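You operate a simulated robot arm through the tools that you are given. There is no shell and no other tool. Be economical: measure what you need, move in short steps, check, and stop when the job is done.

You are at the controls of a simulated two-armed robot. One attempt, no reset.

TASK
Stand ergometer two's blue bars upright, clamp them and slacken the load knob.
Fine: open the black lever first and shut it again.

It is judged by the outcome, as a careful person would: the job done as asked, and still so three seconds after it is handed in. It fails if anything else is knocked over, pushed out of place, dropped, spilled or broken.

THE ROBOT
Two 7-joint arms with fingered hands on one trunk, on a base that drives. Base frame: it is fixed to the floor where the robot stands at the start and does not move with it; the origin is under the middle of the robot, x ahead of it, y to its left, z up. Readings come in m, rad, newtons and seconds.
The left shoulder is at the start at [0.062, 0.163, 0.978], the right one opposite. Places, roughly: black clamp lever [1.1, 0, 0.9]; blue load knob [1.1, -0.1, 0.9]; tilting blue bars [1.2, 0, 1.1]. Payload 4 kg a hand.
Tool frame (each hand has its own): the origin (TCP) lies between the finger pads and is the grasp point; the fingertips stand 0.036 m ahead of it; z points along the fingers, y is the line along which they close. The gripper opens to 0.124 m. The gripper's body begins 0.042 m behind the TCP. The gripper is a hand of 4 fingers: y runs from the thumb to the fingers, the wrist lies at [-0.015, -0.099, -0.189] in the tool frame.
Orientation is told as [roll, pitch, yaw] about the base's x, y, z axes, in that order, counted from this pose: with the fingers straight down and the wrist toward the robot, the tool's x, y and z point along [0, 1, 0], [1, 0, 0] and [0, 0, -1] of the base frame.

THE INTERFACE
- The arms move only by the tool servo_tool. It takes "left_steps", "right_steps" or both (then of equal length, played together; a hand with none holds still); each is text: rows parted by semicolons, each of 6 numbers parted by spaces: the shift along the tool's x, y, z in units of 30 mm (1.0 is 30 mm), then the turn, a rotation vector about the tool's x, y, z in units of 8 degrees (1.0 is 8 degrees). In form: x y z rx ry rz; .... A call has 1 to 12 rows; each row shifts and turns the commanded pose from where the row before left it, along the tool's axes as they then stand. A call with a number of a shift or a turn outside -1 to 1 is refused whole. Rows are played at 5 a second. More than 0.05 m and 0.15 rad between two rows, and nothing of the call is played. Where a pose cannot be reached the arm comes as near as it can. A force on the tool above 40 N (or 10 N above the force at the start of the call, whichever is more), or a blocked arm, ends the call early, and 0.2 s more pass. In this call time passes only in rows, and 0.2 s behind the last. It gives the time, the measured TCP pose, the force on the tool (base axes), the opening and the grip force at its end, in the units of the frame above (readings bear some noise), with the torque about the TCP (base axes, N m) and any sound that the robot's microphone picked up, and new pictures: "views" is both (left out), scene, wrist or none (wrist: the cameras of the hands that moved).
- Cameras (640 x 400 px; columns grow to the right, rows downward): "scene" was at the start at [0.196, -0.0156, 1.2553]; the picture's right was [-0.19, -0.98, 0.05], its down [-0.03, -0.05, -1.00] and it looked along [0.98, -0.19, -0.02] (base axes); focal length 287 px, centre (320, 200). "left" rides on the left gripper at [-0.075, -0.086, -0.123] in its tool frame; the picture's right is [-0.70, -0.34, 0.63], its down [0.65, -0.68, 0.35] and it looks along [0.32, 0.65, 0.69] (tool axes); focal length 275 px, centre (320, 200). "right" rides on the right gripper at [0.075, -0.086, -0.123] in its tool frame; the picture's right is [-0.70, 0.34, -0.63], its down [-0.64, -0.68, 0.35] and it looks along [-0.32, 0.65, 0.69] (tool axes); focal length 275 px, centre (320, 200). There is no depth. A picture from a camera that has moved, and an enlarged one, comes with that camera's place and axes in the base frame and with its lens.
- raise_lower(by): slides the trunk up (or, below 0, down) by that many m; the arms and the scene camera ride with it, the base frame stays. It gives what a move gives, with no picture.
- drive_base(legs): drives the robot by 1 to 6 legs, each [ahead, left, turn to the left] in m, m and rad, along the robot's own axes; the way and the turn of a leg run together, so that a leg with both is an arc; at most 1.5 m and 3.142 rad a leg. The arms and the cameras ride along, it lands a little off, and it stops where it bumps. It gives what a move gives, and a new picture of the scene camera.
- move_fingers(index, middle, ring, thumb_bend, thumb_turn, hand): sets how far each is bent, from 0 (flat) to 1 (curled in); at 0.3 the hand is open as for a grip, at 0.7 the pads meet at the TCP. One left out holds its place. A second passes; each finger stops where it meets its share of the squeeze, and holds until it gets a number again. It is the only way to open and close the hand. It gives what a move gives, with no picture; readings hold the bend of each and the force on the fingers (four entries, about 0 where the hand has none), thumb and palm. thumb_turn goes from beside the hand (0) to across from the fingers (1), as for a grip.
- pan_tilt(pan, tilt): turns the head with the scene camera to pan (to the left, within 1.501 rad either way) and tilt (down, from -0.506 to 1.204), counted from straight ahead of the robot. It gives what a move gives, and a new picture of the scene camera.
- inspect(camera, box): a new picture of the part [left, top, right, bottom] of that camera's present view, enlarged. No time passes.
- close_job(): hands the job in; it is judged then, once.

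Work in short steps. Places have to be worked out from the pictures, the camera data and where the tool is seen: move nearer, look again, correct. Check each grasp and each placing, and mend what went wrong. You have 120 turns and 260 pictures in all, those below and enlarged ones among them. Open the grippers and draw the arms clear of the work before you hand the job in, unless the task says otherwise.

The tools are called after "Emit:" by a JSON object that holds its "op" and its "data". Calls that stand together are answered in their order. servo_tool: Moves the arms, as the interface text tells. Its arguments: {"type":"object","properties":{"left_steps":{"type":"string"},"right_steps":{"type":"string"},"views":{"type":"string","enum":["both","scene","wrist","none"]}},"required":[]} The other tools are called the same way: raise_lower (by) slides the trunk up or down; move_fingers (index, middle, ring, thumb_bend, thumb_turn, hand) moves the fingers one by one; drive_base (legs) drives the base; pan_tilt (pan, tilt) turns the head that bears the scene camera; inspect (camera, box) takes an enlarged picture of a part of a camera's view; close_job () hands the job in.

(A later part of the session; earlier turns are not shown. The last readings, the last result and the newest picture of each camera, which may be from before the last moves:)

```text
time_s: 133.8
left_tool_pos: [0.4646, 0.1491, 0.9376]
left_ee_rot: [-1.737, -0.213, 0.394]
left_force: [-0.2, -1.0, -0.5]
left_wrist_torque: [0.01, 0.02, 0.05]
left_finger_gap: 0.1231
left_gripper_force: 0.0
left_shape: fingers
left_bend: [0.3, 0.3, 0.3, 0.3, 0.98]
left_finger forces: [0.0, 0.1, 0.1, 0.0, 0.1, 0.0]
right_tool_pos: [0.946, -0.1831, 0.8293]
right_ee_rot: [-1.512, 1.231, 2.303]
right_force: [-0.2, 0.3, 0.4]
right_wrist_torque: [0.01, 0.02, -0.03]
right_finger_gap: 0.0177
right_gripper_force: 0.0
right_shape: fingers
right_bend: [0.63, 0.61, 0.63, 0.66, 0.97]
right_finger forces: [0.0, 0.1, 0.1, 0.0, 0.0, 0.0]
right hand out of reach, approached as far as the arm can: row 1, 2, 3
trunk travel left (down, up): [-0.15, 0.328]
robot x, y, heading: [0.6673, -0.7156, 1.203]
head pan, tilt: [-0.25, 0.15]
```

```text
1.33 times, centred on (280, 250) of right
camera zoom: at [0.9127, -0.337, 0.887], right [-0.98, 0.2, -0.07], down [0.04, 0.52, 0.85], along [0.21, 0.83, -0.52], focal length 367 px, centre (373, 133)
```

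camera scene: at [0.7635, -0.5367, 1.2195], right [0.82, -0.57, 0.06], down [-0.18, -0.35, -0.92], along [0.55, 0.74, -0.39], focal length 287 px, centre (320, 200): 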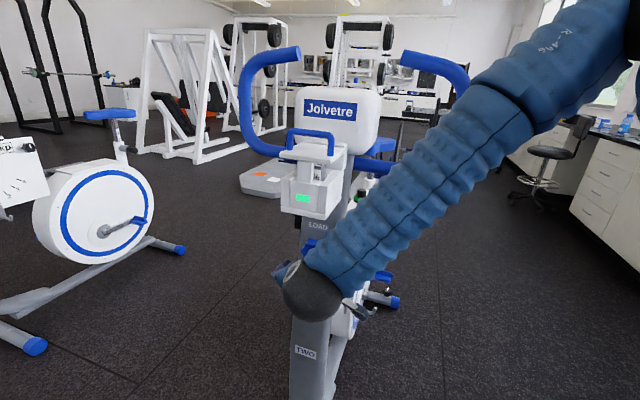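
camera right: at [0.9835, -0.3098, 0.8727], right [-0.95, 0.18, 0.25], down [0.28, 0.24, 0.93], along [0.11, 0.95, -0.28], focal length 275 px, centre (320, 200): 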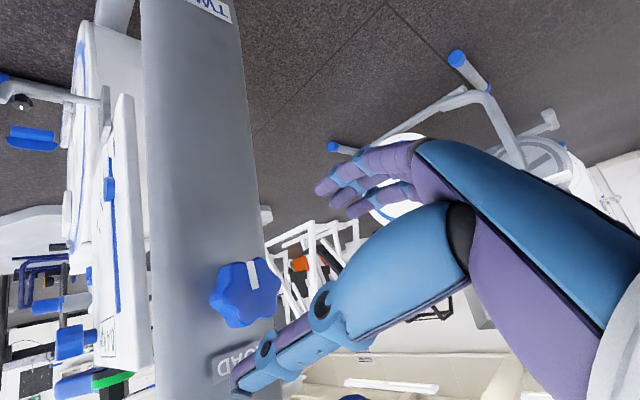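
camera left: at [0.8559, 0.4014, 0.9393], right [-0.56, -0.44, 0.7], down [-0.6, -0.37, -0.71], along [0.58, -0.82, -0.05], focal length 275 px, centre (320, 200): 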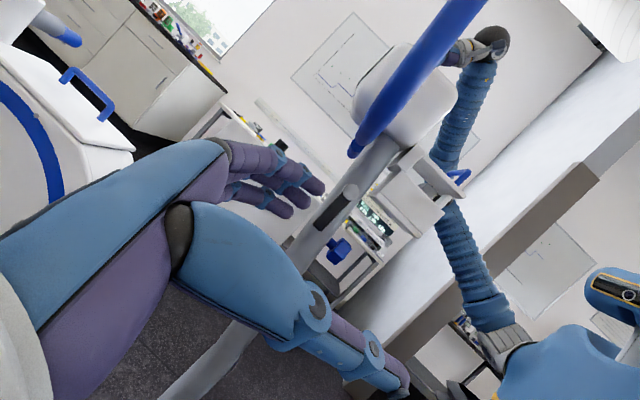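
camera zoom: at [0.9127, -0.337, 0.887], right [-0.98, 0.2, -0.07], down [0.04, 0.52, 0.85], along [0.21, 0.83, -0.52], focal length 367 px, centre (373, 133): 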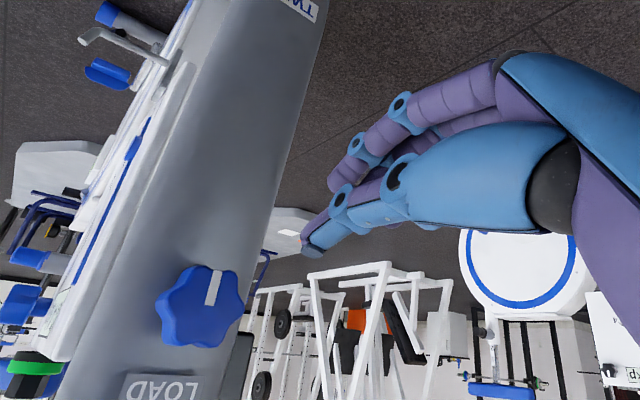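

The needed posture (wrist above, forearm hanging down) wants a higher shoulder. I open the hand and raise the trunk 0.3 m, then bring the hand back down.

Emit:
{"op": "move_fingers", "data": {"hand": "right", "index": 0.3, "middle": 0.3, "ring": 0.3, "thumb_bend": 0.3}}

Emit:
{"op": "raise_lower", "data": {"by": 0.3}}

Emit:
{"op": "servo_tool", "data": {"right_steps": "0.3 1 0 0 0 0; 0.3 1 0 0 0 0; 0.3 1 0 0 0 0; 0.3 1 0 0 0 0; 0.3 1 0 0 0 0; 0.3 1 0 0 0 0; 0.3 1 0 0 0 0", "views": "both"}}

```text
time_s: 134.8
left_tool_pos: [0.4661, 0.1497, 0.9381]
left_ee_rot: [-1.737, -0.212, 0.394]
left_force: [0.4, 1.4, 0.0]
left_wrist_torque: [-0.04, -0.01, -0.01]
left_finger_gap: 0.1228
left_gripper_force: 0.1
left_shape: fingers
left_bend: [0.3, 0.3, 0.3, 0.3, 0.98]
left_finger forces: [0.1, 0.1, 0.1, 0.1, 0.0, 0.1]
right_tool_pos: [0.947, -0.1825, 0.8274]
right_ee_rot: [-1.506, 1.23, 2.309]
right_force: [-0.5, 1.2, -0.2]
right_wrist_torque: [-0.01, -0.01, 0.01]
right_finger_gap: 0.123
right_gripper_force: 0.0
right_shape: fingers
right_bend: [0.3, 0.3, 0.3, 0.3, 0.97]
right_finger forces: [0.0, 0.0, 0.0, 0.0, 0.1, 0.0]
trunk travel left (down, up): [-0.15, 0.328]
robot x, y, heading: [0.6693, -0.7143, 1.205]
head pan, tilt: [-0.25, 0.15]
```

```text
time_s: 137.8
left_tool_pos: [0.467, 0.1496, 1.2374]
left_ee_rot: [-1.736, -0.211, 0.393]
left_force: [-0.5, 0.7, -0.8]
left_wrist_torque: [-0.03, -0.01, 0.02]
left_finger_gap: 0.1231
left_gripper_force: 0.0
left_shape: fingers
left_bend: [0.3, 0.3, 0.3, 0.3, 0.98]
left_finger forces: [0.1, 0.1, 0.1, 0.0, 0.1, 0.0]
right_tool_pos: [0.9353, -0.2111, 1.2814]
right_ee_rot: [-1.984, 1.07, 1.871]
right_force: [0.4, -0.2, -0.2]
right_wrist_torque: [0.0, 0.04, -0.01]
right_finger_gap: 0.1226
right_gripper_force: 0.2
right_shape: fingers
right_bend: [0.3, 0.3, 0.3, 0.3, 0.97]
right_finger forces: [0.1, 0.1, 0.0, 0.1, 0.1, 0.1]
trunk travel left (down, up): [-0.45, 0.028]
robot x, y, heading: [0.673, -0.7151, 1.205]
head pan, tilt: [-0.25, 0.15]
```

```text
time_s: 139.4
left_tool_pos: [0.4673, 0.1504, 1.2371]
left_ee_rot: [-1.739, -0.212, 0.393]
left_force: [1.0, 0.1, -0.5]
left_wrist_torque: [0.01, -0.02, -0.01]
left_finger_gap: 0.123
left_gripper_force: 0.1
left_shape: fingers
left_bend: [0.3, 0.3, 0.3, 0.3, 0.98]
left_finger forces: [0.0, 0.0, 0.0, 0.0, 0.1, 0.0]
right_tool_pos: [0.9449, -0.1555, 1.0681]
right_ee_rot: [-1.979, 1.069, 1.872]
right_force: [0.1, 0.1, -0.4]
right_wrist_torque: [-0.01, 0.03, -0.02]
right_finger_gap: 0.1232
right_gripper_force: 0.1
right_shape: fingers
right_bend: [0.3, 0.3, 0.3, 0.3, 0.97]
right_finger forces: [0.0, 0.0, 0.0, 0.0, 0.0, 0.1]
trunk travel left (down, up): [-0.45, 0.028]
robot x, y, heading: [0.6707, -0.714, 1.208]
head pan, tilt: [-0.25, 0.15]
camera scene: at [0.7206, -0.6451, 1.5631], right [0.81, -0.58, 0.0], down [-0.09, -0.13, -0.99], along [0.57, 0.81, -0.15], focal length 287 px, centre (320, 200)
camera right: at [0.9089, -0.3177, 1.0863], right [-0.97, 0.22, -0.11], down [-0.03, 0.31, 0.95], along [0.25, 0.92, -0.3], focal length 275 px, centre (320, 200)
```

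scene: 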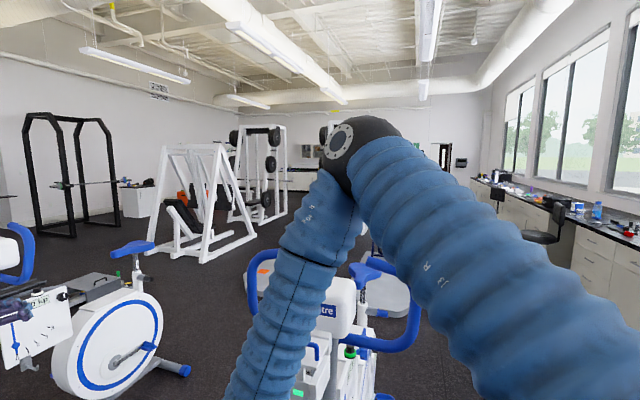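
right: 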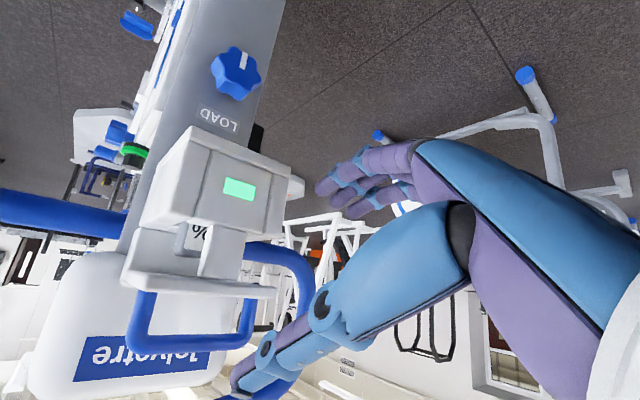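

With the trunk up, the posture is roomy. I lower the hand to knob height in front of it and level the fingers to the knob's axis.

Emit:
{"op": "servo_tool", "data": {"right_steps": "0.73 0.85 -0.21 0 0 0; 0.73 0.85 -0.21 0 0 0; 0.73 0.85 -0.21 0 0 0; 0.73 0.85 -0.21 0 0 0; 0.73 0.85 -0.21 0 0 0; 0.73 0.85 -0.21 0 0 0; 0 0 0 -0.84 0.42 0; 0 0 0 -0.84 0.42 0", "views": "wrist"}}

```text
time_s: 141.2
left_tool_pos: [0.4658, 0.1492, 1.2382]
left_ee_rot: [-1.735, -0.211, 0.394]
left_force: [-0.1, 0.6, 0.5]
left_wrist_torque: [0.02, 0.02, -0.01]
left_finger_gap: 0.1232
left_gripper_force: 0.1
left_shape: fingers
left_bend: [0.3, 0.3, 0.3, 0.3, 0.98]
left_finger forces: [0.0, 0.0, 0.0, 0.0, 0.0, 0.1]
right_tool_pos: [0.9301, -0.217, 0.8855]
right_ee_rot: [-1.416, 1.101, 2.377]
right_force: [0.1, -0.2, -0.2]
right_wrist_torque: [0.01, -0.02, 0.01]
right_finger_gap: 0.1229
right_gripper_force: 0.2
right_shape: fingers
right_bend: [0.3, 0.3, 0.3, 0.3, 0.97]
right_finger forces: [0.0, 0.0, 0.0, 0.1, 0.0, 0.0]
right hand out of reach, approached as far as the arm can: row 2, 3, 4, 5, 6
trunk travel left (down, up): [-0.45, 0.028]
robot x, y, heading: [0.6727, -0.714, 1.204]
head pan, tilt: [-0.25, 0.15]
camera right: at [0.9015, -0.3737, 0.9379], right [-0.97, 0.22, 0.06], down [0.15, 0.46, 0.87], along [0.16, 0.86, -0.49], focal length 275 px, centre (320, 200)
```

right: 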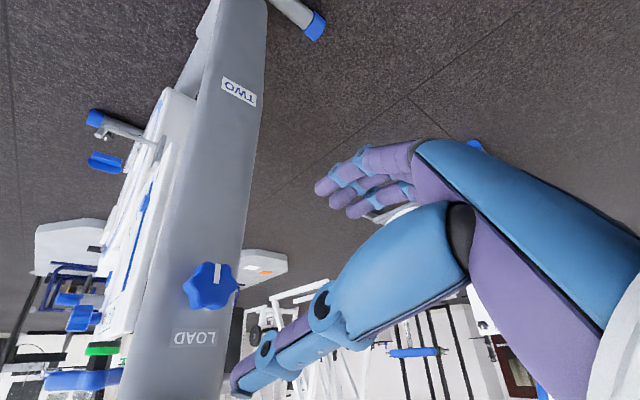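

Hand is level, ~0.17 m short of the knob. I try advancing.

Emit:
{"op": "servo_tool", "data": {"right_steps": "0.2 0.3 1 0 0 0; 0.2 0.3 1 0 0 0; 0 0 1 0 0 0; 0 0 1 0 0 0", "views": "wrist"}}

```text
time_s: 142.2
left_tool_pos: [0.4655, 0.1494, 1.2375]
left_ee_rot: [-1.735, -0.209, 0.391]
left_force: [1.0, 1.0, 1.4]
left_wrist_torque: [0.01, -0.04, 0.02]
left_finger_gap: 0.123
left_gripper_force: 0.1
left_shape: fingers
left_bend: [0.3, 0.3, 0.3, 0.3, 0.98]
left_finger forces: [0.1, 0.1, 0.0, 0.0, 0.0, 0.0]
right_tool_pos: [0.9588, -0.1782, 0.8689]
right_ee_rot: [-1.419, 1.078, 2.36]
right_force: [-0.2, -0.1, -0.6]
right_wrist_torque: [-0.02, -0.02, -0.01]
right_finger_gap: 0.1231
right_gripper_force: 0.1
right_shape: fingers
right_bend: [0.3, 0.3, 0.3, 0.3, 0.97]
right_finger forces: [0.0, 0.0, 0.0, 0.0, 0.0, 0.0]
right hand out of reach, approached as far as the arm can: row 2, 3, 4
trunk travel left (down, up): [-0.45, 0.028]
robot x, y, heading: [0.6666, -0.7141, 1.209]
head pan, tilt: [-0.25, 0.15]
camera right: at [0.9286, -0.3351, 0.919], right [-0.97, 0.23, 0.07], down [0.17, 0.45, 0.88], along [0.17, 0.86, -0.47], focal length 275 px, centre (320, 200)
```

right: 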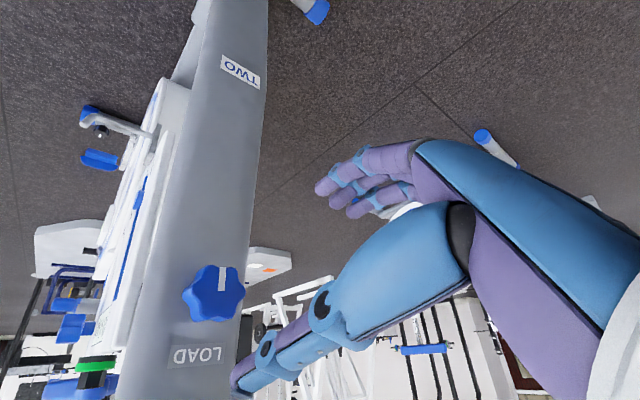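

Reach runs out on the far side, so the base must be nearer. I retract the hand 7 cm and drive 0.15 m along the bike's axis.

Emit:
{"op": "servo_tool", "data": {"right_steps": "0 0 -1 0 0 0; 0 0 -1 0 0 0; 0 0 -0.5 0 0 0", "views": "none"}}

Emit:
{"op": "drive_base", "data": {"legs": [[0.13, -0.075, 0]]}}

Emit:
{"op": "inspect", "data": {"camera": "right", "box": [80, 100, 480, 400]}}

```text
time_s: 143.0
left_tool_pos: [0.4654, 0.1495, 1.2383]
left_ee_rot: [-1.738, -0.212, 0.392]
left_force: [-0.3, 0.2, 0.4]
left_wrist_torque: [0.01, 0.0, 0.0]
left_finger_gap: 0.123
left_gripper_force: 0.0
left_shape: fingers
left_bend: [0.3, 0.3, 0.3, 0.3, 0.98]
left_finger forces: [0.0, 0.0, 0.1, 0.0, 0.0, 0.0]
right_tool_pos: [0.9004, -0.225, 0.8746]
right_ee_rot: [-1.422, 1.102, 2.373]
right_force: [-0.4, 0.2, 0.4]
right_wrist_torque: [-0.02, 0.0, 0.0]
right_finger_gap: 0.1231
right_gripper_force: 0.0
right_shape: fingers
right_bend: [0.3, 0.3, 0.3, 0.3, 0.97]
right_finger forces: [0.0, 0.0, 0.0, 0.0, 0.0, 0.0]
trunk travel left (down, up): [-0.45, 0.028]
robot x, y, heading: [0.671, -0.7214, 1.201]
head pan, tilt: [-0.25, 0.15]
```

```text
time_s: 144.4
left_tool_pos: [0.581, 0.2443, 1.2382]
left_ee_rot: [-1.736, -0.211, 0.396]
left_force: [0.0, -0.1, -0.1]
left_wrist_torque: [-0.01, -0.02, -0.03]
left_finger_gap: 0.123
left_gripper_force: 0.1
left_shape: fingers
left_bend: [0.3, 0.3, 0.3, 0.3, 0.98]
left_finger forces: [0.0, 0.1, 0.0, 0.0, 0.0, 0.1]
right_tool_pos: [1.015, -0.1286, 0.8743]
right_ee_rot: [-1.417, 1.101, 2.377]
right_force: [0.8, 0.1, 0.0]
right_wrist_torque: [0.02, -0.01, -0.02]
right_finger_gap: 0.1234
right_gripper_force: 0.1
right_shape: fingers
right_bend: [0.3, 0.3, 0.3, 0.3, 0.97]
right_finger forces: [0.0, 0.1, 0.0, 0.0, 0.0, 0.1]
trunk travel left (down, up): [-0.45, 0.028]
robot x, y, heading: [0.7887, -0.6206, 1.204]
head pan, tilt: [-0.25, 0.15]
camera scene: at [0.8363, -0.5509, 1.5633], right [0.82, -0.58, 0.0], down [-0.09, -0.13, -0.99], along [0.57, 0.81, -0.15], focal length 287 px, centre (320, 200)
```

scene: 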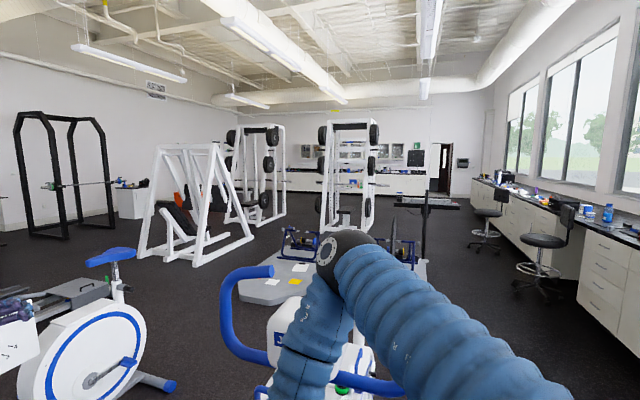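

```text
1.33 times, centred on (280, 250) of right
camera zoom: at [0.9867, -0.2868, 0.9259], right [-0.98, 0.21, 0.05], down [0.15, 0.46, 0.87], along [0.16, 0.86, -0.49], focal length 367 px, centre (373, 133)
```

zoom: 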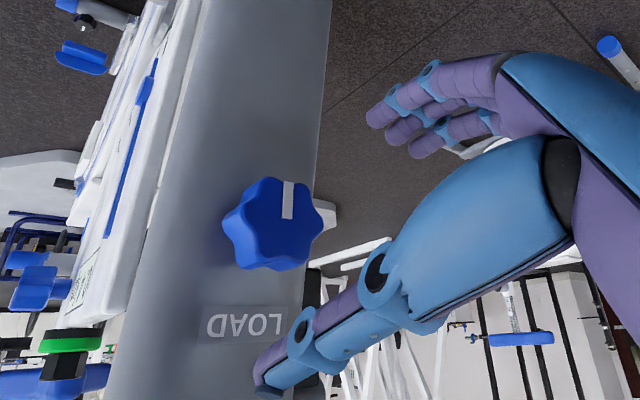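

Now ~5 cm short and 2 cm left of the knob; correct and advance.

Emit:
{"op": "servo_tool", "data": {"right_steps": "0.35 -0.06 0 0 0 0; 0.34 -0.06 0.3 0 0 0; 0 0 0.7 0 0 0; 0 0 0.6 0 0 0", "views": "none"}}

Emit:
{"op": "inspect", "data": {"camera": "right", "box": [80, 100, 480, 400]}}

```text
time_s: 145.4
left_tool_pos: [0.5796, 0.2439, 1.2385]
left_ee_rot: [-1.737, -0.21, 0.397]
left_force: [-0.5, 0.5, -0.9]
left_wrist_torque: [-0.03, 0.01, -0.01]
left_finger_gap: 0.1231
left_gripper_force: 0.0
left_shape: fingers
left_bend: [0.3, 0.3, 0.3, 0.3, 0.98]
left_finger forces: [0.0, 0.0, 0.0, 0.0, 0.1, 0.0]
right_tool_pos: [1.0646, -0.1161, 0.8641]
right_ee_rot: [-1.419, 1.101, 2.377]
right_force: [-0.4, -0.5, -0.4]
right_wrist_torque: [0.0, 0.02, 0.01]
right_finger_gap: 0.1229
right_gripper_force: 0.0
right_shape: fingers
right_bend: [0.3, 0.3, 0.3, 0.3, 0.97]
right_finger forces: [0.0, 0.0, 0.0, 0.0, 0.0, 0.0]
trunk travel left (down, up): [-0.45, 0.028]
robot x, y, heading: [0.7866, -0.6188, 1.205]
head pan, tilt: [-0.25, 0.15]
```

```text
1.33 times, centred on (280, 250) of right
camera zoom: at [1.036, -0.2732, 0.9164], right [-0.98, 0.21, 0.05], down [0.15, 0.46, 0.87], along [0.16, 0.86, -0.49], focal length 367 px, centre (373, 133)
```

zoom: 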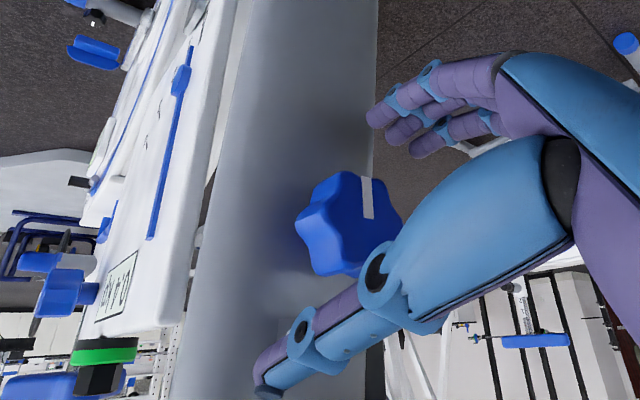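

In place with slack in the arm. Close on the knob.

Emit:
{"op": "servo_tool", "data": {"right_steps": "0 -0.15 0.1 0 0 0", "views": "none"}}

Emit:
{"op": "move_fingers", "data": {"hand": "right", "index": 0.63, "middle": 0.63, "ring": 0.63, "thumb_bend": 0.66}}

Emit:
{"op": "servo_tool", "data": {"right_steps": "0 0 0 0 0 -1; 0 0 0 0 0 -1; 0 0 0 0 0 -1", "views": "wrist"}}

```text
time_s: 145.8
left_tool_pos: [0.5808, 0.2443, 1.2391]
left_ee_rot: [-1.737, -0.211, 0.397]
left_force: [0.0, 0.1, 0.2]
left_wrist_torque: [0.0, 0.0, 0.04]
left_finger_gap: 0.1234
left_gripper_force: 0.0
left_shape: fingers
left_bend: [0.3, 0.3, 0.3, 0.3, 0.98]
left_finger forces: [0.1, 0.0, 0.1, 0.1, 0.0, 0.1]
right_tool_pos: [1.0685, -0.1159, 0.8698]
right_ee_rot: [-1.419, 1.103, 2.375]
right_force: [0.6, -0.2, 0.2]
right_wrist_torque: [0.0, 0.01, 0.0]
right_finger_gap: 0.1231
right_gripper_force: 0.1
right_shape: fingers
right_bend: [0.3, 0.3, 0.3, 0.3, 0.97]
right_finger forces: [0.0, 0.0, 0.1, 0.1, 0.0, 0.0]
trunk travel left (down, up): [-0.45, 0.028]
robot x, y, heading: [0.7867, -0.6192, 1.202]
head pan, tilt: [-0.25, 0.15]
```

```text
time_s: 146.8
left_tool_pos: [0.579, 0.2437, 1.2381]
left_ee_rot: [-1.736, -0.212, 0.397]
left_force: [0.7, 0.1, -0.4]
left_wrist_torque: [0.02, 0.04, 0.02]
left_finger_gap: 0.123
left_gripper_force: 0.0
left_shape: fingers
left_bend: [0.3, 0.3, 0.3, 0.3, 0.98]
left_finger forces: [0.0, 0.0, 0.1, 0.0, 0.1, 0.0]
right_tool_pos: [1.0676, -0.1154, 0.8691]
right_ee_rot: [-1.418, 1.101, 2.378]
right_force: [-8.8, 0.7, -3.3]
right_wrist_torque: [-0.24, 0.28, 0.33]
right_finger_gap: 0.0438
right_gripper_force: 19.0
right_shape: fingers
right_bend: [0.57, 0.54, 0.59, 0.6, 0.96]
right_finger forces: [6.0, 8.6, 6.2, 0.0, 16.3, 0.0]
trunk travel left (down, up): [-0.45, 0.028]
robot x, y, heading: [0.7845, -0.6199, 1.204]
head pan, tilt: [-0.25, 0.15]
```

```text
time_s: 147.6
left_tool_pos: [0.5783, 0.2425, 1.2378]
left_ee_rot: [-1.737, -0.213, 0.393]
left_force: [-1.0, -0.7, 0.0]
left_wrist_torque: [-0.01, 0.0, 0.01]
left_finger_gap: 0.1228
left_gripper_force: 0.1
left_shape: fingers
left_bend: [0.3, 0.3, 0.3, 0.3, 0.98]
left_finger forces: [0.1, 0.0, 0.0, 0.1, 0.0, 0.0]
right_tool_pos: [0.971, -0.2174, 0.9147]
right_ee_rot: [-0.748, 1.479, 3.06]
right_force: [0.1, -0.2, -0.6]
right_wrist_torque: [-0.03, -0.03, 0.01]
right_finger_gap: 0.0178
right_gripper_force: 0.1
right_shape: fingers
right_bend: [0.63, 0.61, 0.63, 0.66, 0.97]
right_finger forces: [0.0, 0.0, 0.1, 0.2, 0.1, 0.0]
right hand out of reach, approached as far as the arm can: row 1, 2, 3
trunk travel left (down, up): [-0.45, 0.028]
robot x, y, heading: [0.7855, -0.6187, 1.199]
head pan, tilt: [-0.25, 0.15]
camera right: at [0.9283, -0.3531, 1.0045], right [-0.96, 0.16, -0.25], down [-0.06, 0.72, 0.7], along [0.29, 0.68, -0.67], focal length 275 px, centre (320, 200)
```

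right: 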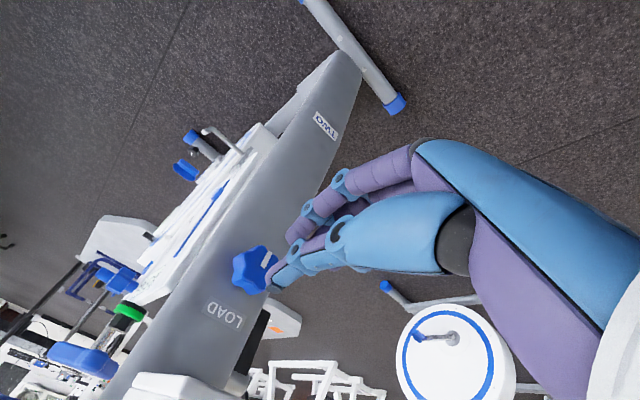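

Turning pulls the arm back – again it is a matter of distance. I open the hand and bring the base another 0.12 m nearer.

Emit:
{"op": "move_fingers", "data": {"hand": "right", "index": 0.3, "middle": 0.3, "ring": 0.3, "thumb_bend": 0.3}}

Emit:
{"op": "servo_tool", "data": {"right_steps": "0 0 -1 0 0 1; 0 0 -1 0 0 1; 0 0 0 0 0 1; 0 0 0 0 0 1; 0 0 0 0 0 1", "views": "none"}}

Emit:
{"op": "drive_base", "data": {"legs": [[0.105, -0.06, 0]]}}

Emit:
{"op": "inspect", "data": {"camera": "right", "box": [0, 0, 640, 400]}}

```text
time_s: 148.6
left_tool_pos: [0.5797, 0.2452, 1.2383]
left_ee_rot: [-1.738, -0.212, 0.397]
left_force: [0.6, 1.1, -0.1]
left_wrist_torque: [-0.02, 0.02, 0.0]
left_finger_gap: 0.1231
left_gripper_force: 0.1
left_shape: fingers
left_bend: [0.3, 0.3, 0.3, 0.3, 0.98]
left_finger forces: [0.1, 0.0, 0.1, 0.0, 0.1, 0.0]
right_tool_pos: [0.9713, -0.2153, 0.9138]
right_ee_rot: [-0.746, 1.478, 3.064]
right_force: [0.3, 0.5, -0.1]
right_wrist_torque: [0.03, 0.0, 0.01]
right_finger_gap: 0.1234
right_gripper_force: 0.1
right_shape: fingers
right_bend: [0.3, 0.3, 0.3, 0.3, 0.97]
right_finger forces: [0.0, 0.0, 0.0, 0.0, 0.0, 0.0]
trunk travel left (down, up): [-0.45, 0.028]
robot x, y, heading: [0.7915, -0.6244, 1.204]
head pan, tilt: [-0.25, 0.15]
```

```text
time_s: 149.8
left_tool_pos: [0.5804, 0.2445, 1.237]
left_ee_rot: [-1.736, -0.211, 0.396]
left_force: [0.3, 0.4, 0.7]
left_wrist_torque: [-0.01, -0.01, -0.01]
left_finger_gap: 0.1233
left_gripper_force: 0.1
left_shape: fingers
left_bend: [0.3, 0.3, 0.3, 0.3, 0.98]
left_finger forces: [0.0, 0.0, 0.1, 0.0, 0.0, 0.0]
right_tool_pos: [0.9249, -0.2537, 0.9175]
right_ee_rot: [-1.472, 0.822, 2.315]
right_force: [0.3, -0.2, -0.8]
right_wrist_torque: [0.02, -0.02, 0.01]
right_finger_gap: 0.123
right_gripper_force: 0.0
right_shape: fingers
right_bend: [0.3, 0.3, 0.3, 0.3, 0.97]
right_finger forces: [0.0, 0.1, 0.0, 0.0, 0.0, 0.1]
trunk travel left (down, up): [-0.45, 0.028]
robot x, y, heading: [0.7855, -0.6231, 1.202]
head pan, tilt: [-0.25, 0.15]
```

```text
time_s: 151.0
left_tool_pos: [0.6769, 0.3213, 1.2378]
left_ee_rot: [-1.737, -0.213, 0.395]
left_force: [0.3, -0.1, -0.6]
left_wrist_torque: [0.0, 0.0, -0.02]
left_finger_gap: 0.123
left_gripper_force: 0.1
left_shape: fingers
left_bend: [0.3, 0.3, 0.3, 0.3, 0.98]
left_finger forces: [0.1, 0.0, 0.0, 0.0, 0.0, 0.0]
right_tool_pos: [1.0184, -0.1773, 0.9188]
right_ee_rot: [-1.469, 0.825, 2.311]
right_force: [0.9, -0.1, 0.5]
right_wrist_torque: [0.02, -0.01, 0.03]
right_finger_gap: 0.1231
right_gripper_force: 0.0
right_shape: fingers
right_bend: [0.3, 0.3, 0.3, 0.3, 0.97]
right_finger forces: [0.0, 0.0, 0.0, 0.0, 0.1, 0.0]
trunk travel left (down, up): [-0.45, 0.028]
robot x, y, heading: [0.8786, -0.5448, 1.203]
head pan, tilt: [-0.25, 0.15]
camera scene: at [0.9301, -0.4748, 1.5633], right [0.82, -0.58, 0.0], down [-0.09, -0.12, -0.99], along [0.57, 0.81, -0.15], focal length 287 px, centre (320, 200)
```

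scene: 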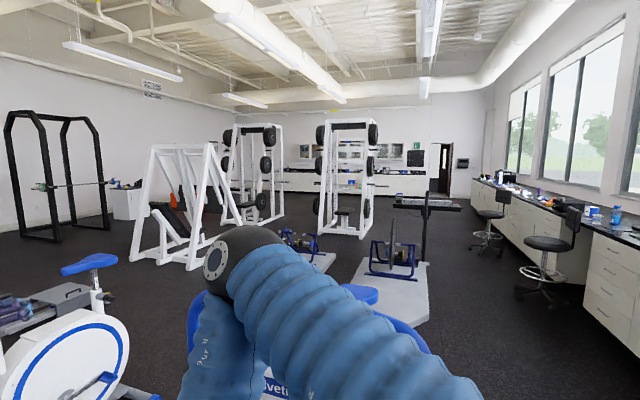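

```text
1.00 times, centred on (320, 200) of right (not enlarged: the box is as wide or as high as the picture)
camera zoom: at [0.9935, -0.341, 0.9397], right [-0.94, 0.2, 0.27], down [0.31, 0.26, 0.91], along [0.11, 0.94, -0.31], focal length 275 px, centre (320, 200)
```

zoom: 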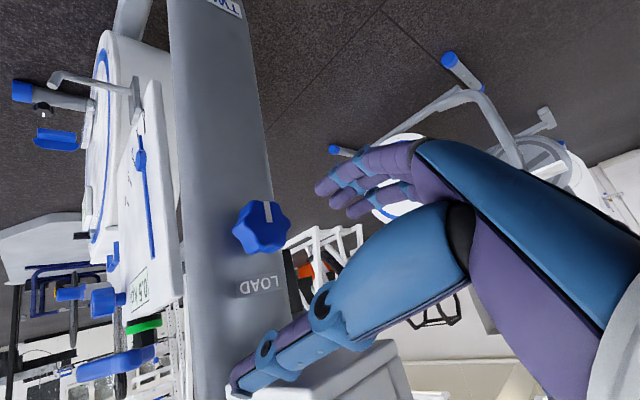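

Distance good. Move onto the knob: down 5 cm, left 1.5 cm, forward 7.7 cm.

Emit:
{"op": "servo_tool", "data": {"right_steps": "0.38 0.78 0 0 0 0; 0.38 0.78 0 0 0 0; 0 0 0.9 0 0 0; 0 0 0.9 0 0 0; 0 0 0.8 0 0 0", "views": "none"}}

Emit:
{"op": "inspect", "data": {"camera": "right", "box": [80, 100, 480, 400]}}

```text
time_s: 152.2
left_tool_pos: [0.6703, 0.3007, 1.2508]
left_ee_rot: [-1.726, -0.224, 0.387]
left_force: [0.0, -1.2, 0.7]
left_wrist_torque: [0.02, 0.02, -0.03]
left_finger_gap: 0.1232
left_gripper_force: 0.0
left_shape: fingers
left_bend: [0.3, 0.3, 0.3, 0.3, 0.98]
left_finger forces: [0.1, 0.1, 0.1, 0.0, 0.0, 0.0]
right_tool_pos: [1.0571, -0.1382, 0.8768]
right_ee_rot: [-1.487, 0.819, 2.304]
right_force: [0.7, -2.4, 0.4]
right_wrist_torque: [-0.05, 0.06, 0.16]
right_finger_gap: 0.1233
right_gripper_force: 0.1
right_shape: fingers
right_bend: [0.3, 0.3, 0.3, 0.3, 0.98]
right_finger forces: [0.0, 0.0, 0.0, 0.0, 0.0, 0.0]
right hand out of reach, approached as far as the arm can: row 2
trunk travel left (down, up): [-0.45, 0.028]
robot x, y, heading: [0.876, -0.5497, 1.199]
head pan, tilt: [-0.25, 0.15]
```

```text
1.33 times, centred on (280, 250) of right
camera zoom: at [1.032, -0.3025, 0.8956], right [-0.94, 0.19, 0.26], down [0.31, 0.25, 0.92], along [0.11, 0.95, -0.3], focal length 367 px, centre (373, 133)
```

zoom: 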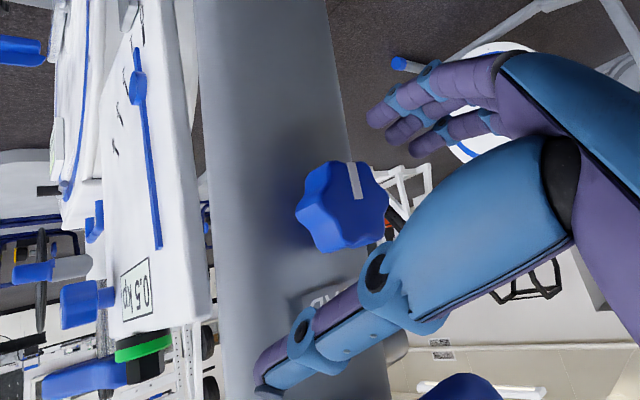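

The left hand was nudged ~2 cm – the right arm may be pressing on something; and the display may have changed to 0.5. I check both before going on.

Emit:
{"op": "inspect", "data": {"camera": "right", "box": [140, 110, 240, 340]}}

Emit:
{"op": "pan_tilt", "data": {"pan": -0.3, "tilt": 0.7}}

```text
1.74 times, centred on (190, 225) of right
camera zoom: at [1.032, -0.3025, 0.8956], right [-0.94, 0.19, 0.26], down [0.31, 0.25, 0.92], along [0.11, 0.95, -0.3], focal length 479 px, centre (546, 156)
```

zoom: 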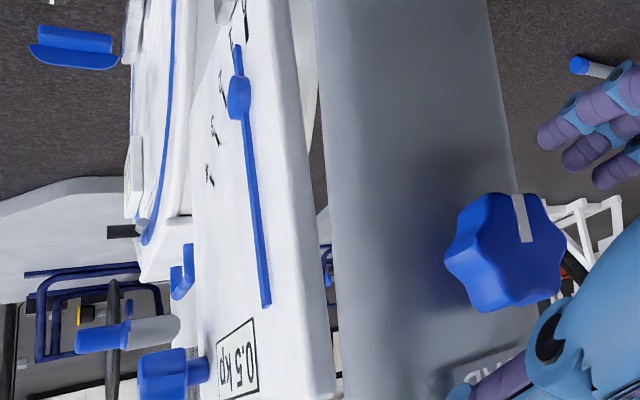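

```text
time_s: 153.2
left_tool_pos: [0.6754, 0.3011, 1.2528]
left_ee_rot: [-1.72, -0.221, 0.388]
left_force: [-0.5, -0.2, -1.1]
left_wrist_torque: [0.01, -0.02, -0.05]
left_finger_gap: 0.123
left_gripper_force: 0.0
left_shape: fingers
left_bend: [0.3, 0.3, 0.3, 0.3, 0.98]
left_finger forces: [0.1, 0.1, 0.1, 0.0, 0.0, 0.1]
right_tool_pos: [1.0659, -0.1367, 0.8723]
right_ee_rot: [-1.484, 0.816, 2.304]
right_force: [0.2, 0.7, -0.5]
right_wrist_torque: [-0.02, 0.01, -0.01]
right_finger_gap: 0.1233
right_gripper_force: 0.0
right_shape: fingers
right_bend: [0.3, 0.3, 0.3, 0.3, 0.98]
right_finger forces: [0.0, 0.0, 0.1, 0.1, 0.0, 0.0]
trunk travel left (down, up): [-0.45, 0.028]
robot x, y, heading: [0.8814, -0.5409, 1.196]
head pan, tilt: [-0.3, 0.7]
camera scene: at [0.9265, -0.5098, 1.5142], right [0.78, -0.62, -0.01], down [-0.4, -0.49, -0.77], along [0.48, 0.61, -0.63], focal length 287 px, centre (320, 200)
```

scene: 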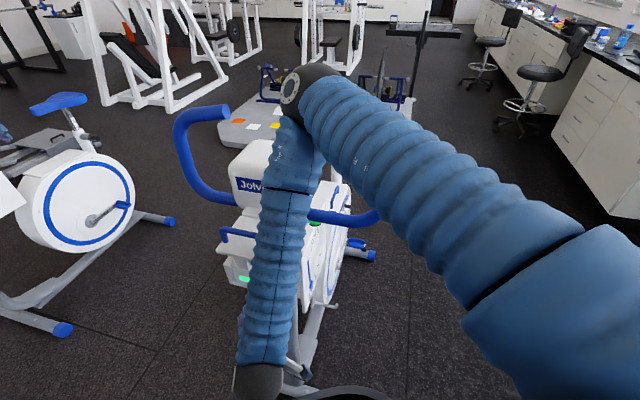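

The display reads 0.5 (the slipped anticlockwise grips raised it), so slackening seems to be clockwise. And the elbow is close to the right bar, so I retreat and lower the trunk.

Emit:
{"op": "servo_tool", "data": {"right_steps": "0 0 -1 0 0 0; 0 0 -1 0 0 0; 0 0 -1 0 0 0; 0 0 -1 0 0 0; 0 -0.5 -1 0 0 0; 0 -0.5 -1 0 0 0", "views": "scene"}}

Emit:
{"op": "drive_base", "data": {"legs": [[-0.13, 0.06, 0]]}}

```text
time_s: 154.6
left_tool_pos: [0.677, 0.3186, 1.2391]
left_ee_rot: [-1.735, -0.209, 0.394]
left_force: [0.6, -0.1, -0.2]
left_wrist_torque: [0.03, 0.03, 0.0]
left_finger_gap: 0.1232
left_gripper_force: 0.0
left_shape: fingers
left_bend: [0.3, 0.3, 0.3, 0.3, 0.98]
left_finger forces: [0.1, 0.1, 0.0, 0.1, 0.0, 0.0]
right_tool_pos: [0.9388, -0.2452, 0.9005]
right_ee_rot: [-1.477, 0.822, 2.306]
right_force: [0.1, -0.7, -0.8]
right_wrist_torque: [0.02, 0.02, 0.0]
right_finger_gap: 0.1231
right_gripper_force: 0.1
right_shape: fingers
right_bend: [0.3, 0.3, 0.3, 0.3, 0.98]
right_finger forces: [0.1, 0.0, 0.1, 0.1, 0.0, 0.0]
trunk travel left (down, up): [-0.45, 0.028]
robot x, y, heading: [0.8786, -0.5408, 1.205]
head pan, tilt: [-0.3, 0.7]
camera scene: at [0.9304, -0.4872, 1.5133], right [0.78, -0.62, 0.0], down [-0.4, -0.51, -0.76], along [0.47, 0.6, -0.65], focal length 287 px, centre (320, 200)
```

scene: 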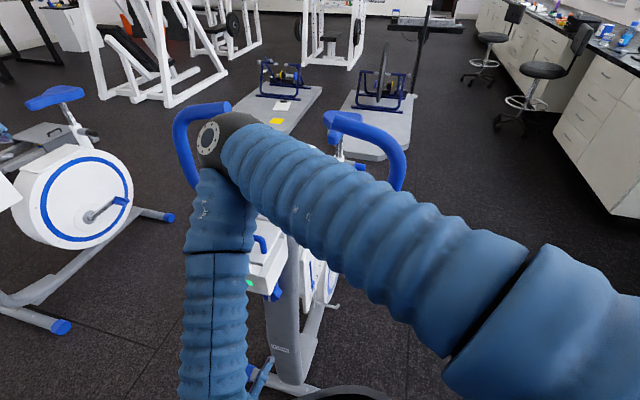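

```text
time_s: 155.9
left_tool_pos: [0.5714, 0.2205, 1.2382]
left_ee_rot: [-1.736, -0.214, 0.395]
left_force: [0.2, 0.8, 0.6]
left_wrist_torque: [0.01, 0.01, 0.01]
left_finger_gap: 0.1232
left_gripper_force: 0.0
left_shape: fingers
left_bend: [0.3, 0.3, 0.3, 0.3, 0.98]
left_finger forces: [0.1, 0.0, 0.0, 0.0, 0.1, 0.1]
right_tool_pos: [0.8339, -0.3437, 0.9006]
right_ee_rot: [-1.476, 0.825, 2.306]
right_force: [0.7, -0.2, 0.5]
right_wrist_torque: [0.04, -0.01, -0.03]
right_finger_gap: 0.1233
right_gripper_force: 0.2
right_shape: fingers
right_bend: [0.3, 0.3, 0.3, 0.3, 0.98]
right_finger forces: [0.0, 0.0, 0.1, 0.1, 0.0, 0.0]
trunk travel left (down, up): [-0.45, 0.028]
robot x, y, heading: [0.7751, -0.6436, 1.202]
head pan, tilt: [-0.3, 0.7]
camera scene: at [0.824, -0.5845, 1.5132], right [0.78, -0.62, 0.0], down [-0.4, -0.51, -0.76], along [0.47, 0.6, -0.65], focal length 287 px, centre (320, 200)
```

scene: 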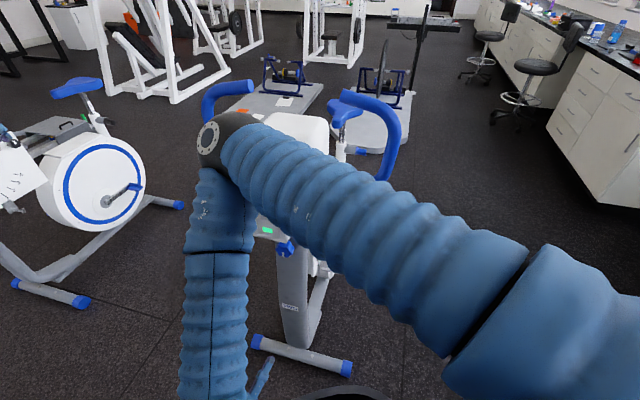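

The robot recovered its shape, bars look unchanged. At this base spot the earlier grasp worked without elbow contact; I roll the hand to ~63° and approach the knob again.

Emit:
{"op": "servo_tool", "data": {"right_steps": "0 0 0.5 0 0 -1; 0 0 0.5 0 0 -1; -0.12 0.47 1 0 0 0; -0.12 0.47 1 0 0 0; -0.12 0.47 1 0 0 0; 0 0 1 0 0 0; 0 0 1 0 0 0; 0 0 1 0 0 0; 0 0 1 0 0 0; 0 0 1 0 0 0", "views": "wrist"}}

```text
time_s: 158.1
left_tool_pos: [0.5737, 0.2222, 1.2387]
left_ee_rot: [-1.736, -0.211, 0.395]
left_force: [0.9, 0.6, -0.7]
left_wrist_torque: [0.04, 0.01, -0.02]
left_finger_gap: 0.1229
left_gripper_force: 0.0
left_shape: fingers
left_bend: [0.3, 0.3, 0.3, 0.3, 0.98]
left_finger forces: [0.0, 0.1, 0.0, 0.1, 0.0, 0.0]
right_tool_pos: [1.0274, -0.1568, 0.8502]
right_ee_rot: [-1.427, 1.101, 2.364]
right_force: [0.0, -0.3, -0.3]
right_wrist_torque: [0.02, 0.0, 0.01]
right_finger_gap: 0.1233
right_gripper_force: 0.1
right_shape: fingers
right_bend: [0.3, 0.3, 0.3, 0.3, 0.98]
right_finger forces: [0.0, 0.0, 0.0, 0.0, 0.0, 0.0]
trunk travel left (down, up): [-0.45, 0.028]
robot x, y, heading: [0.7785, -0.6407, 1.202]
head pan, tilt: [-0.3, 0.7]
camera right: at [0.9987, -0.3127, 0.9014], right [-0.97, 0.22, 0.05], down [0.15, 0.46, 0.87], along [0.17, 0.86, -0.48], focal length 275 px, centre (320, 200)
```

right: 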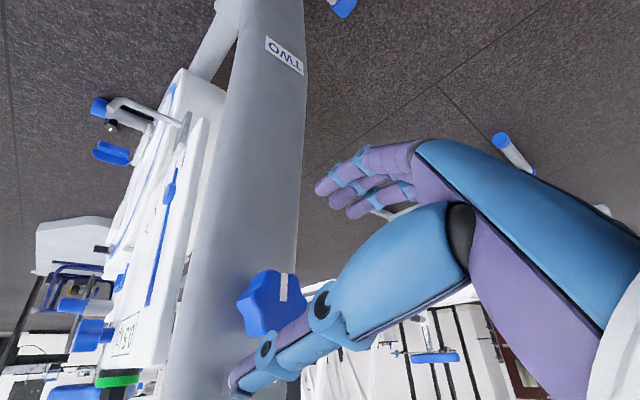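

No limit this time. Final correction (up 18 mm, forward 57 mm), then grip and turn clockwise.

Emit:
{"op": "servo_tool", "data": {"right_steps": "-0.42 -0.5 0 0 0 0; 0 0 1 0 0 0; 0 0 0.95 0 0 0", "views": "none"}}

Emit:
{"op": "move_fingers", "data": {"hand": "right", "index": 0.63, "middle": 0.63, "ring": 0.63, "thumb_bend": 0.66}}

Emit:
{"op": "servo_tool", "data": {"right_steps": "0 0 0 0 0 1; 0 0 0 0 0 1; 0 0 0 0 0 1", "views": "wrist"}}

Emit:
{"op": "inspect", "data": {"camera": "right", "box": [80, 100, 400, 300]}}

```text
time_s: 158.9
left_tool_pos: [0.5726, 0.221, 1.2373]
left_ee_rot: [-1.739, -0.211, 0.395]
left_force: [-0.7, -0.8, -0.1]
left_wrist_torque: [-0.02, 0.02, 0.01]
left_finger_gap: 0.1231
left_gripper_force: 0.0
left_shape: fingers
left_bend: [0.3, 0.3, 0.3, 0.3, 0.98]
left_finger forces: [0.0, 0.0, 0.1, 0.0, 0.1, 0.0]
right_tool_pos: [1.0609, -0.1204, 0.8681]
right_ee_rot: [-1.427, 1.093, 2.359]
right_force: [-0.4, -1.3, -1.2]
right_wrist_torque: [-0.02, 0.0, -0.01]
right_finger_gap: 0.1236
right_gripper_force: 0.1
right_shape: fingers
right_bend: [0.3, 0.3, 0.3, 0.3, 0.98]
right_finger forces: [0.1, 0.0, 0.0, 0.0, 0.1, 0.1]
right hand out of reach, approached as far as the arm can: row 3
trunk travel left (down, up): [-0.45, 0.028]
robot x, y, heading: [0.7792, -0.6398, 1.205]
head pan, tilt: [-0.3, 0.7]
```

```text
time_s: 159.9
left_tool_pos: [0.5724, 0.2225, 1.2368]
left_ee_rot: [-1.738, -0.21, 0.395]
left_force: [-0.5, -0.4, 0.1]
left_wrist_torque: [-0.03, 0.01, -0.02]
left_finger_gap: 0.1232
left_gripper_force: 0.1
left_shape: fingers
left_bend: [0.3, 0.3, 0.3, 0.3, 0.98]
left_finger forces: [0.0, 0.0, 0.0, 0.0, 0.1, 0.1]
right_tool_pos: [1.0603, -0.1201, 0.8676]
right_ee_rot: [-1.427, 1.095, 2.36]
right_force: [-5.7, 2.8, -7.2]
right_wrist_torque: [-0.32, 0.27, 0.27]
right_finger_gap: 0.0403
right_gripper_force: 15.6
right_shape: fingers
right_bend: [0.58, 0.55, 0.59, 0.61, 0.96]
right_finger forces: [5.5, 8.7, 5.0, 0.0, 11.1, 0.0]
trunk travel left (down, up): [-0.45, 0.028]
robot x, y, heading: [0.776, -0.6432, 1.2]
head pan, tilt: [-0.3, 0.7]
```

```text
time_s: 160.7
left_tool_pos: [0.574, 0.2212, 1.2375]
left_ee_rot: [-1.737, -0.212, 0.393]
left_force: [-0.1, -0.5, 0.5]
left_wrist_torque: [-0.01, -0.01, 0.04]
left_finger_gap: 0.1229
left_gripper_force: 0.1
left_shape: fingers
left_bend: [0.3, 0.3, 0.3, 0.3, 0.98]
left_finger forces: [0.0, 0.0, 0.0, 0.1, 0.0, 0.0]
right_tool_pos: [1.0447, -0.1135, 0.882]
right_ee_rot: [-1.482, 0.694, 2.274]
right_force: [4.6, -5.3, -5.6]
right_wrist_torque: [-0.08, 0.13, -0.3]
right_finger_gap: 0.0449
right_gripper_force: 9.4
right_shape: fingers
right_bend: [0.55, 0.6, 0.63, 0.62, 0.94]
right_finger forces: [7.4, 1.7, 0.0, 0.1, 10.2, 0.0]
right hand out of reach, approached as far as the arm can: row 3
trunk travel left (down, up): [-0.45, 0.028]
robot x, y, heading: [0.778, -0.639, 1.198]
head pan, tilt: [-0.3, 0.7]
camera right: at [1.0146, -0.2786, 0.8868], right [-0.91, 0.19, 0.36], down [0.39, 0.16, 0.91], along [0.12, 0.97, -0.22], focal length 275 px, centre (320, 200)
```

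right: 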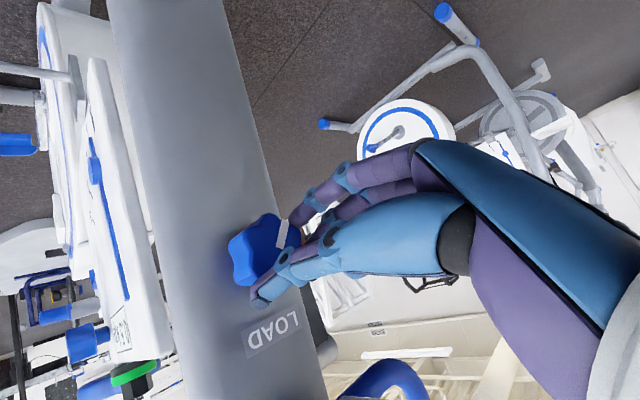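

```text
2.00 times, centred on (240, 200) of right
camera zoom: at [1.0146, -0.2786, 0.8868], right [-0.91, 0.19, 0.36], down [0.39, 0.16, 0.91], along [0.12, 0.97, -0.22], focal length 551 px, centre (480, 200)
```

zoom: 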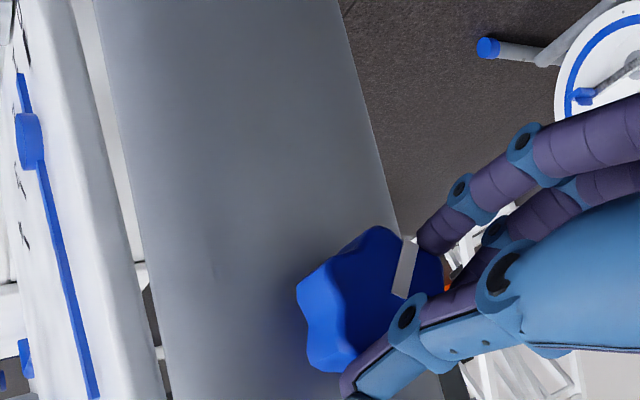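

The knob seems to turn with the hand. Read the display.

Emit:
{"op": "inspect", "data": {"camera": "right", "box": [80, 290, 160, 370]}}

```text
5.00 times, centred on (120, 330) of right
camera zoom: at [1.0146, -0.2786, 0.8868], right [-0.91, 0.19, 0.36], down [0.39, 0.16, 0.91], along [0.12, 0.97, -0.22], focal length 1376 px, centre (1320, -450)
```

zoom: 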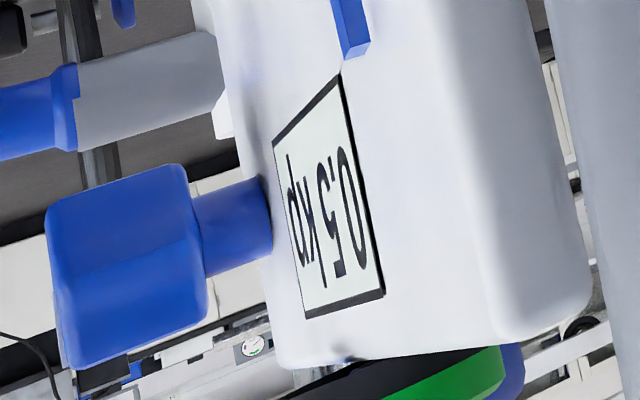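

Comparing pointer and display: turning clockwise raised it (0.4→0.5), so slack is anticlockwise as usual. I turn back 24° anticlockwise, release, and shift the base 5 cm nearer for a wider turning window.

Emit:
{"op": "servo_tool", "data": {"right_steps": "0 0 0.3 0 0 -1; 0 0 0.2 0 0 -1; 0 0 0 0 0 -1", "views": "none"}}

Emit:
{"op": "move_fingers", "data": {"hand": "right", "index": 0.3, "middle": 0.3, "ring": 0.3, "thumb_bend": 0.3}}

Emit:
{"op": "servo_tool", "data": {"right_steps": "0 0 -1 0 0 0; 0 0 -0.8 0 0 0; 0 0 0 0 0 1; 0 0 0 0 0 1; 0 0 0 0 0 1", "views": "none"}}

Emit:
{"op": "drive_base", "data": {"legs": [[0.045, -0.027, 0]]}}

Emit:
{"op": "inspect", "data": {"camera": "right", "box": [80, 100, 480, 400]}}

```text
time_s: 161.4
left_tool_pos: [0.5706, 0.2197, 1.2387]
left_ee_rot: [-1.737, -0.211, 0.395]
left_force: [-0.4, -0.4, 0.0]
left_wrist_torque: [-0.04, 0.02, -0.02]
left_finger_gap: 0.1232
left_gripper_force: 0.2
left_shape: fingers
left_bend: [0.3, 0.3, 0.3, 0.3, 0.98]
left_finger forces: [0.0, 0.0, 0.0, 0.0, 0.0, 0.0]
right_tool_pos: [1.0499, -0.106, 0.879]
right_ee_rot: [-1.441, 0.991, 2.352]
right_force: [-17.2, -17.2, 6.2]
right_wrist_torque: [0.02, -0.14, -0.3]
right_finger_gap: 0.0483
right_gripper_force: 18.3
right_shape: fingers
right_bend: [0.54, 0.61, 0.63, 0.61, 0.96]
right_finger forces: [9.4, 3.4, 0.0, 0.1, 24.0, 0.1]
trunk travel left (down, up): [-0.45, 0.028]
robot x, y, heading: [0.7785, -0.6454, 1.207]
head pan, tilt: [-0.3, 0.7]
stopped in row 3 (right hand): the force on the tool passed its limit at 41 N (the readings are from after the stop); the commanded pose is now the measured one
```

```text
time_s: 162.4
left_tool_pos: [0.5714, 0.2201, 1.2381]
left_ee_rot: [-1.737, -0.21, 0.394]
left_force: [-0.4, -0.8, -0.2]
left_wrist_torque: [-0.03, -0.03, 0.03]
left_finger_gap: 0.123
left_gripper_force: 0.0
left_shape: fingers
left_bend: [0.3, 0.3, 0.3, 0.3, 0.98]
left_finger forces: [0.0, 0.1, 0.1, 0.0, 0.1, 0.0]
right_tool_pos: [1.052, -0.1043, 0.8778]
right_ee_rot: [-1.448, 0.991, 2.347]
right_force: [-0.6, -0.8, 0.0]
right_wrist_torque: [0.0, 0.02, -0.01]
right_finger_gap: 0.1232
right_gripper_force: 0.1
right_shape: fingers
right_bend: [0.3, 0.3, 0.3, 0.3, 0.97]
right_finger forces: [0.1, 0.0, 0.1, 0.0, 0.1, 0.0]
trunk travel left (down, up): [-0.45, 0.028]
robot x, y, heading: [0.7778, -0.6449, 1.202]
head pan, tilt: [-0.3, 0.7]
```

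```text
time_s: 163.6
left_tool_pos: [0.5697, 0.22, 1.2379]
left_ee_rot: [-1.738, -0.211, 0.393]
left_force: [0.4, 0.1, 0.4]
left_wrist_torque: [0.0, 0.0, 0.01]
left_finger_gap: 0.1231
left_gripper_force: 0.1
left_shape: fingers
left_bend: [0.3, 0.3, 0.3, 0.3, 0.98]
left_finger forces: [0.0, 0.1, 0.0, 0.0, 0.1, 0.1]
right_tool_pos: [0.997, -0.1357, 0.8893]
right_ee_rot: [-1.488, 0.575, 2.279]
right_force: [-0.6, 0.1, 0.2]
right_wrist_torque: [0.02, 0.01, -0.02]
right_finger_gap: 0.1229
right_gripper_force: 0.0
right_shape: fingers
right_bend: [0.3, 0.3, 0.3, 0.3, 0.97]
right_finger forces: [0.1, 0.0, 0.1, 0.0, 0.0, 0.0]
right hand out of reach, approached as far as the arm can: row 5
trunk travel left (down, up): [-0.45, 0.028]
robot x, y, heading: [0.7744, -0.6435, 1.203]
head pan, tilt: [-0.3, 0.7]
```

```text
time_s: 164.5
left_tool_pos: [0.6152, 0.2543, 1.2365]
left_ee_rot: [-1.738, -0.208, 0.394]
left_force: [0.0, 0.6, 0.3]
left_wrist_torque: [0.0, 0.0, -0.04]
left_finger_gap: 0.1232
left_gripper_force: 0.1
left_shape: fingers
left_bend: [0.3, 0.3, 0.3, 0.3, 0.98]
left_finger forces: [0.0, 0.0, 0.0, 0.1, 0.0, 0.1]
right_tool_pos: [1.0407, -0.1032, 0.8879]
right_ee_rot: [-1.486, 0.577, 2.279]
right_force: [-0.8, -0.1, 0.1]
right_wrist_torque: [-0.03, -0.03, -0.02]
right_finger_gap: 0.1229
right_gripper_force: 0.1
right_shape: fingers
right_bend: [0.3, 0.3, 0.3, 0.3, 0.97]
right_finger forces: [0.0, 0.1, 0.1, 0.0, 0.0, 0.0]
trunk travel left (down, up): [-0.45, 0.028]
robot x, y, heading: [0.8182, -0.6157, 1.199]
head pan, tilt: [-0.3, 0.7]
camera scene: at [0.8677, -0.5505, 1.5131], right [0.79, -0.62, 0.0], down [-0.4, -0.51, -0.76], along [0.47, 0.6, -0.65], focal length 287 px, centre (320, 200)
```

scene: 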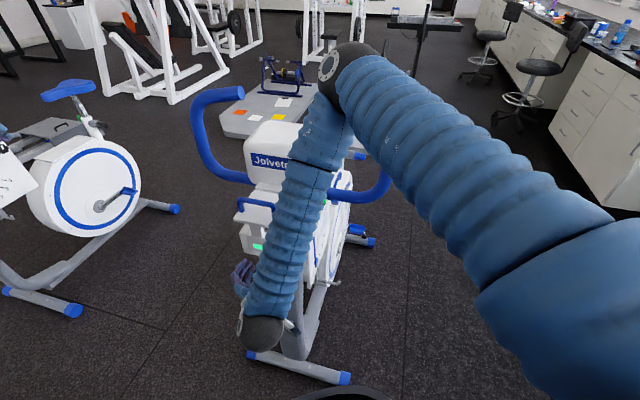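

```text
1.33 times, centred on (280, 250) of right
camera zoom: at [1.0117, -0.268, 0.8819], right [-0.88, 0.15, 0.44], down [0.46, 0.08, 0.89], along [0.1, 0.99, -0.14], focal length 367 px, centre (373, 133)
```

zoom: 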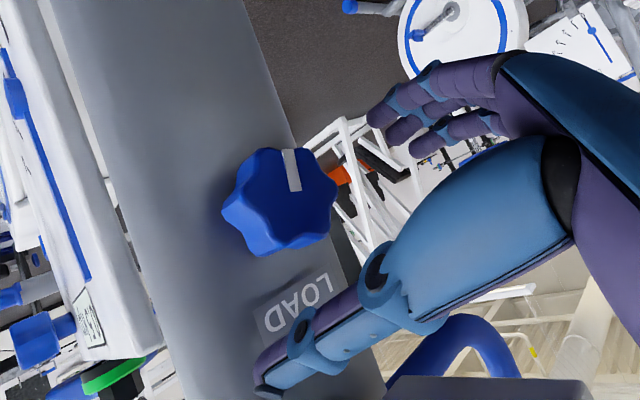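

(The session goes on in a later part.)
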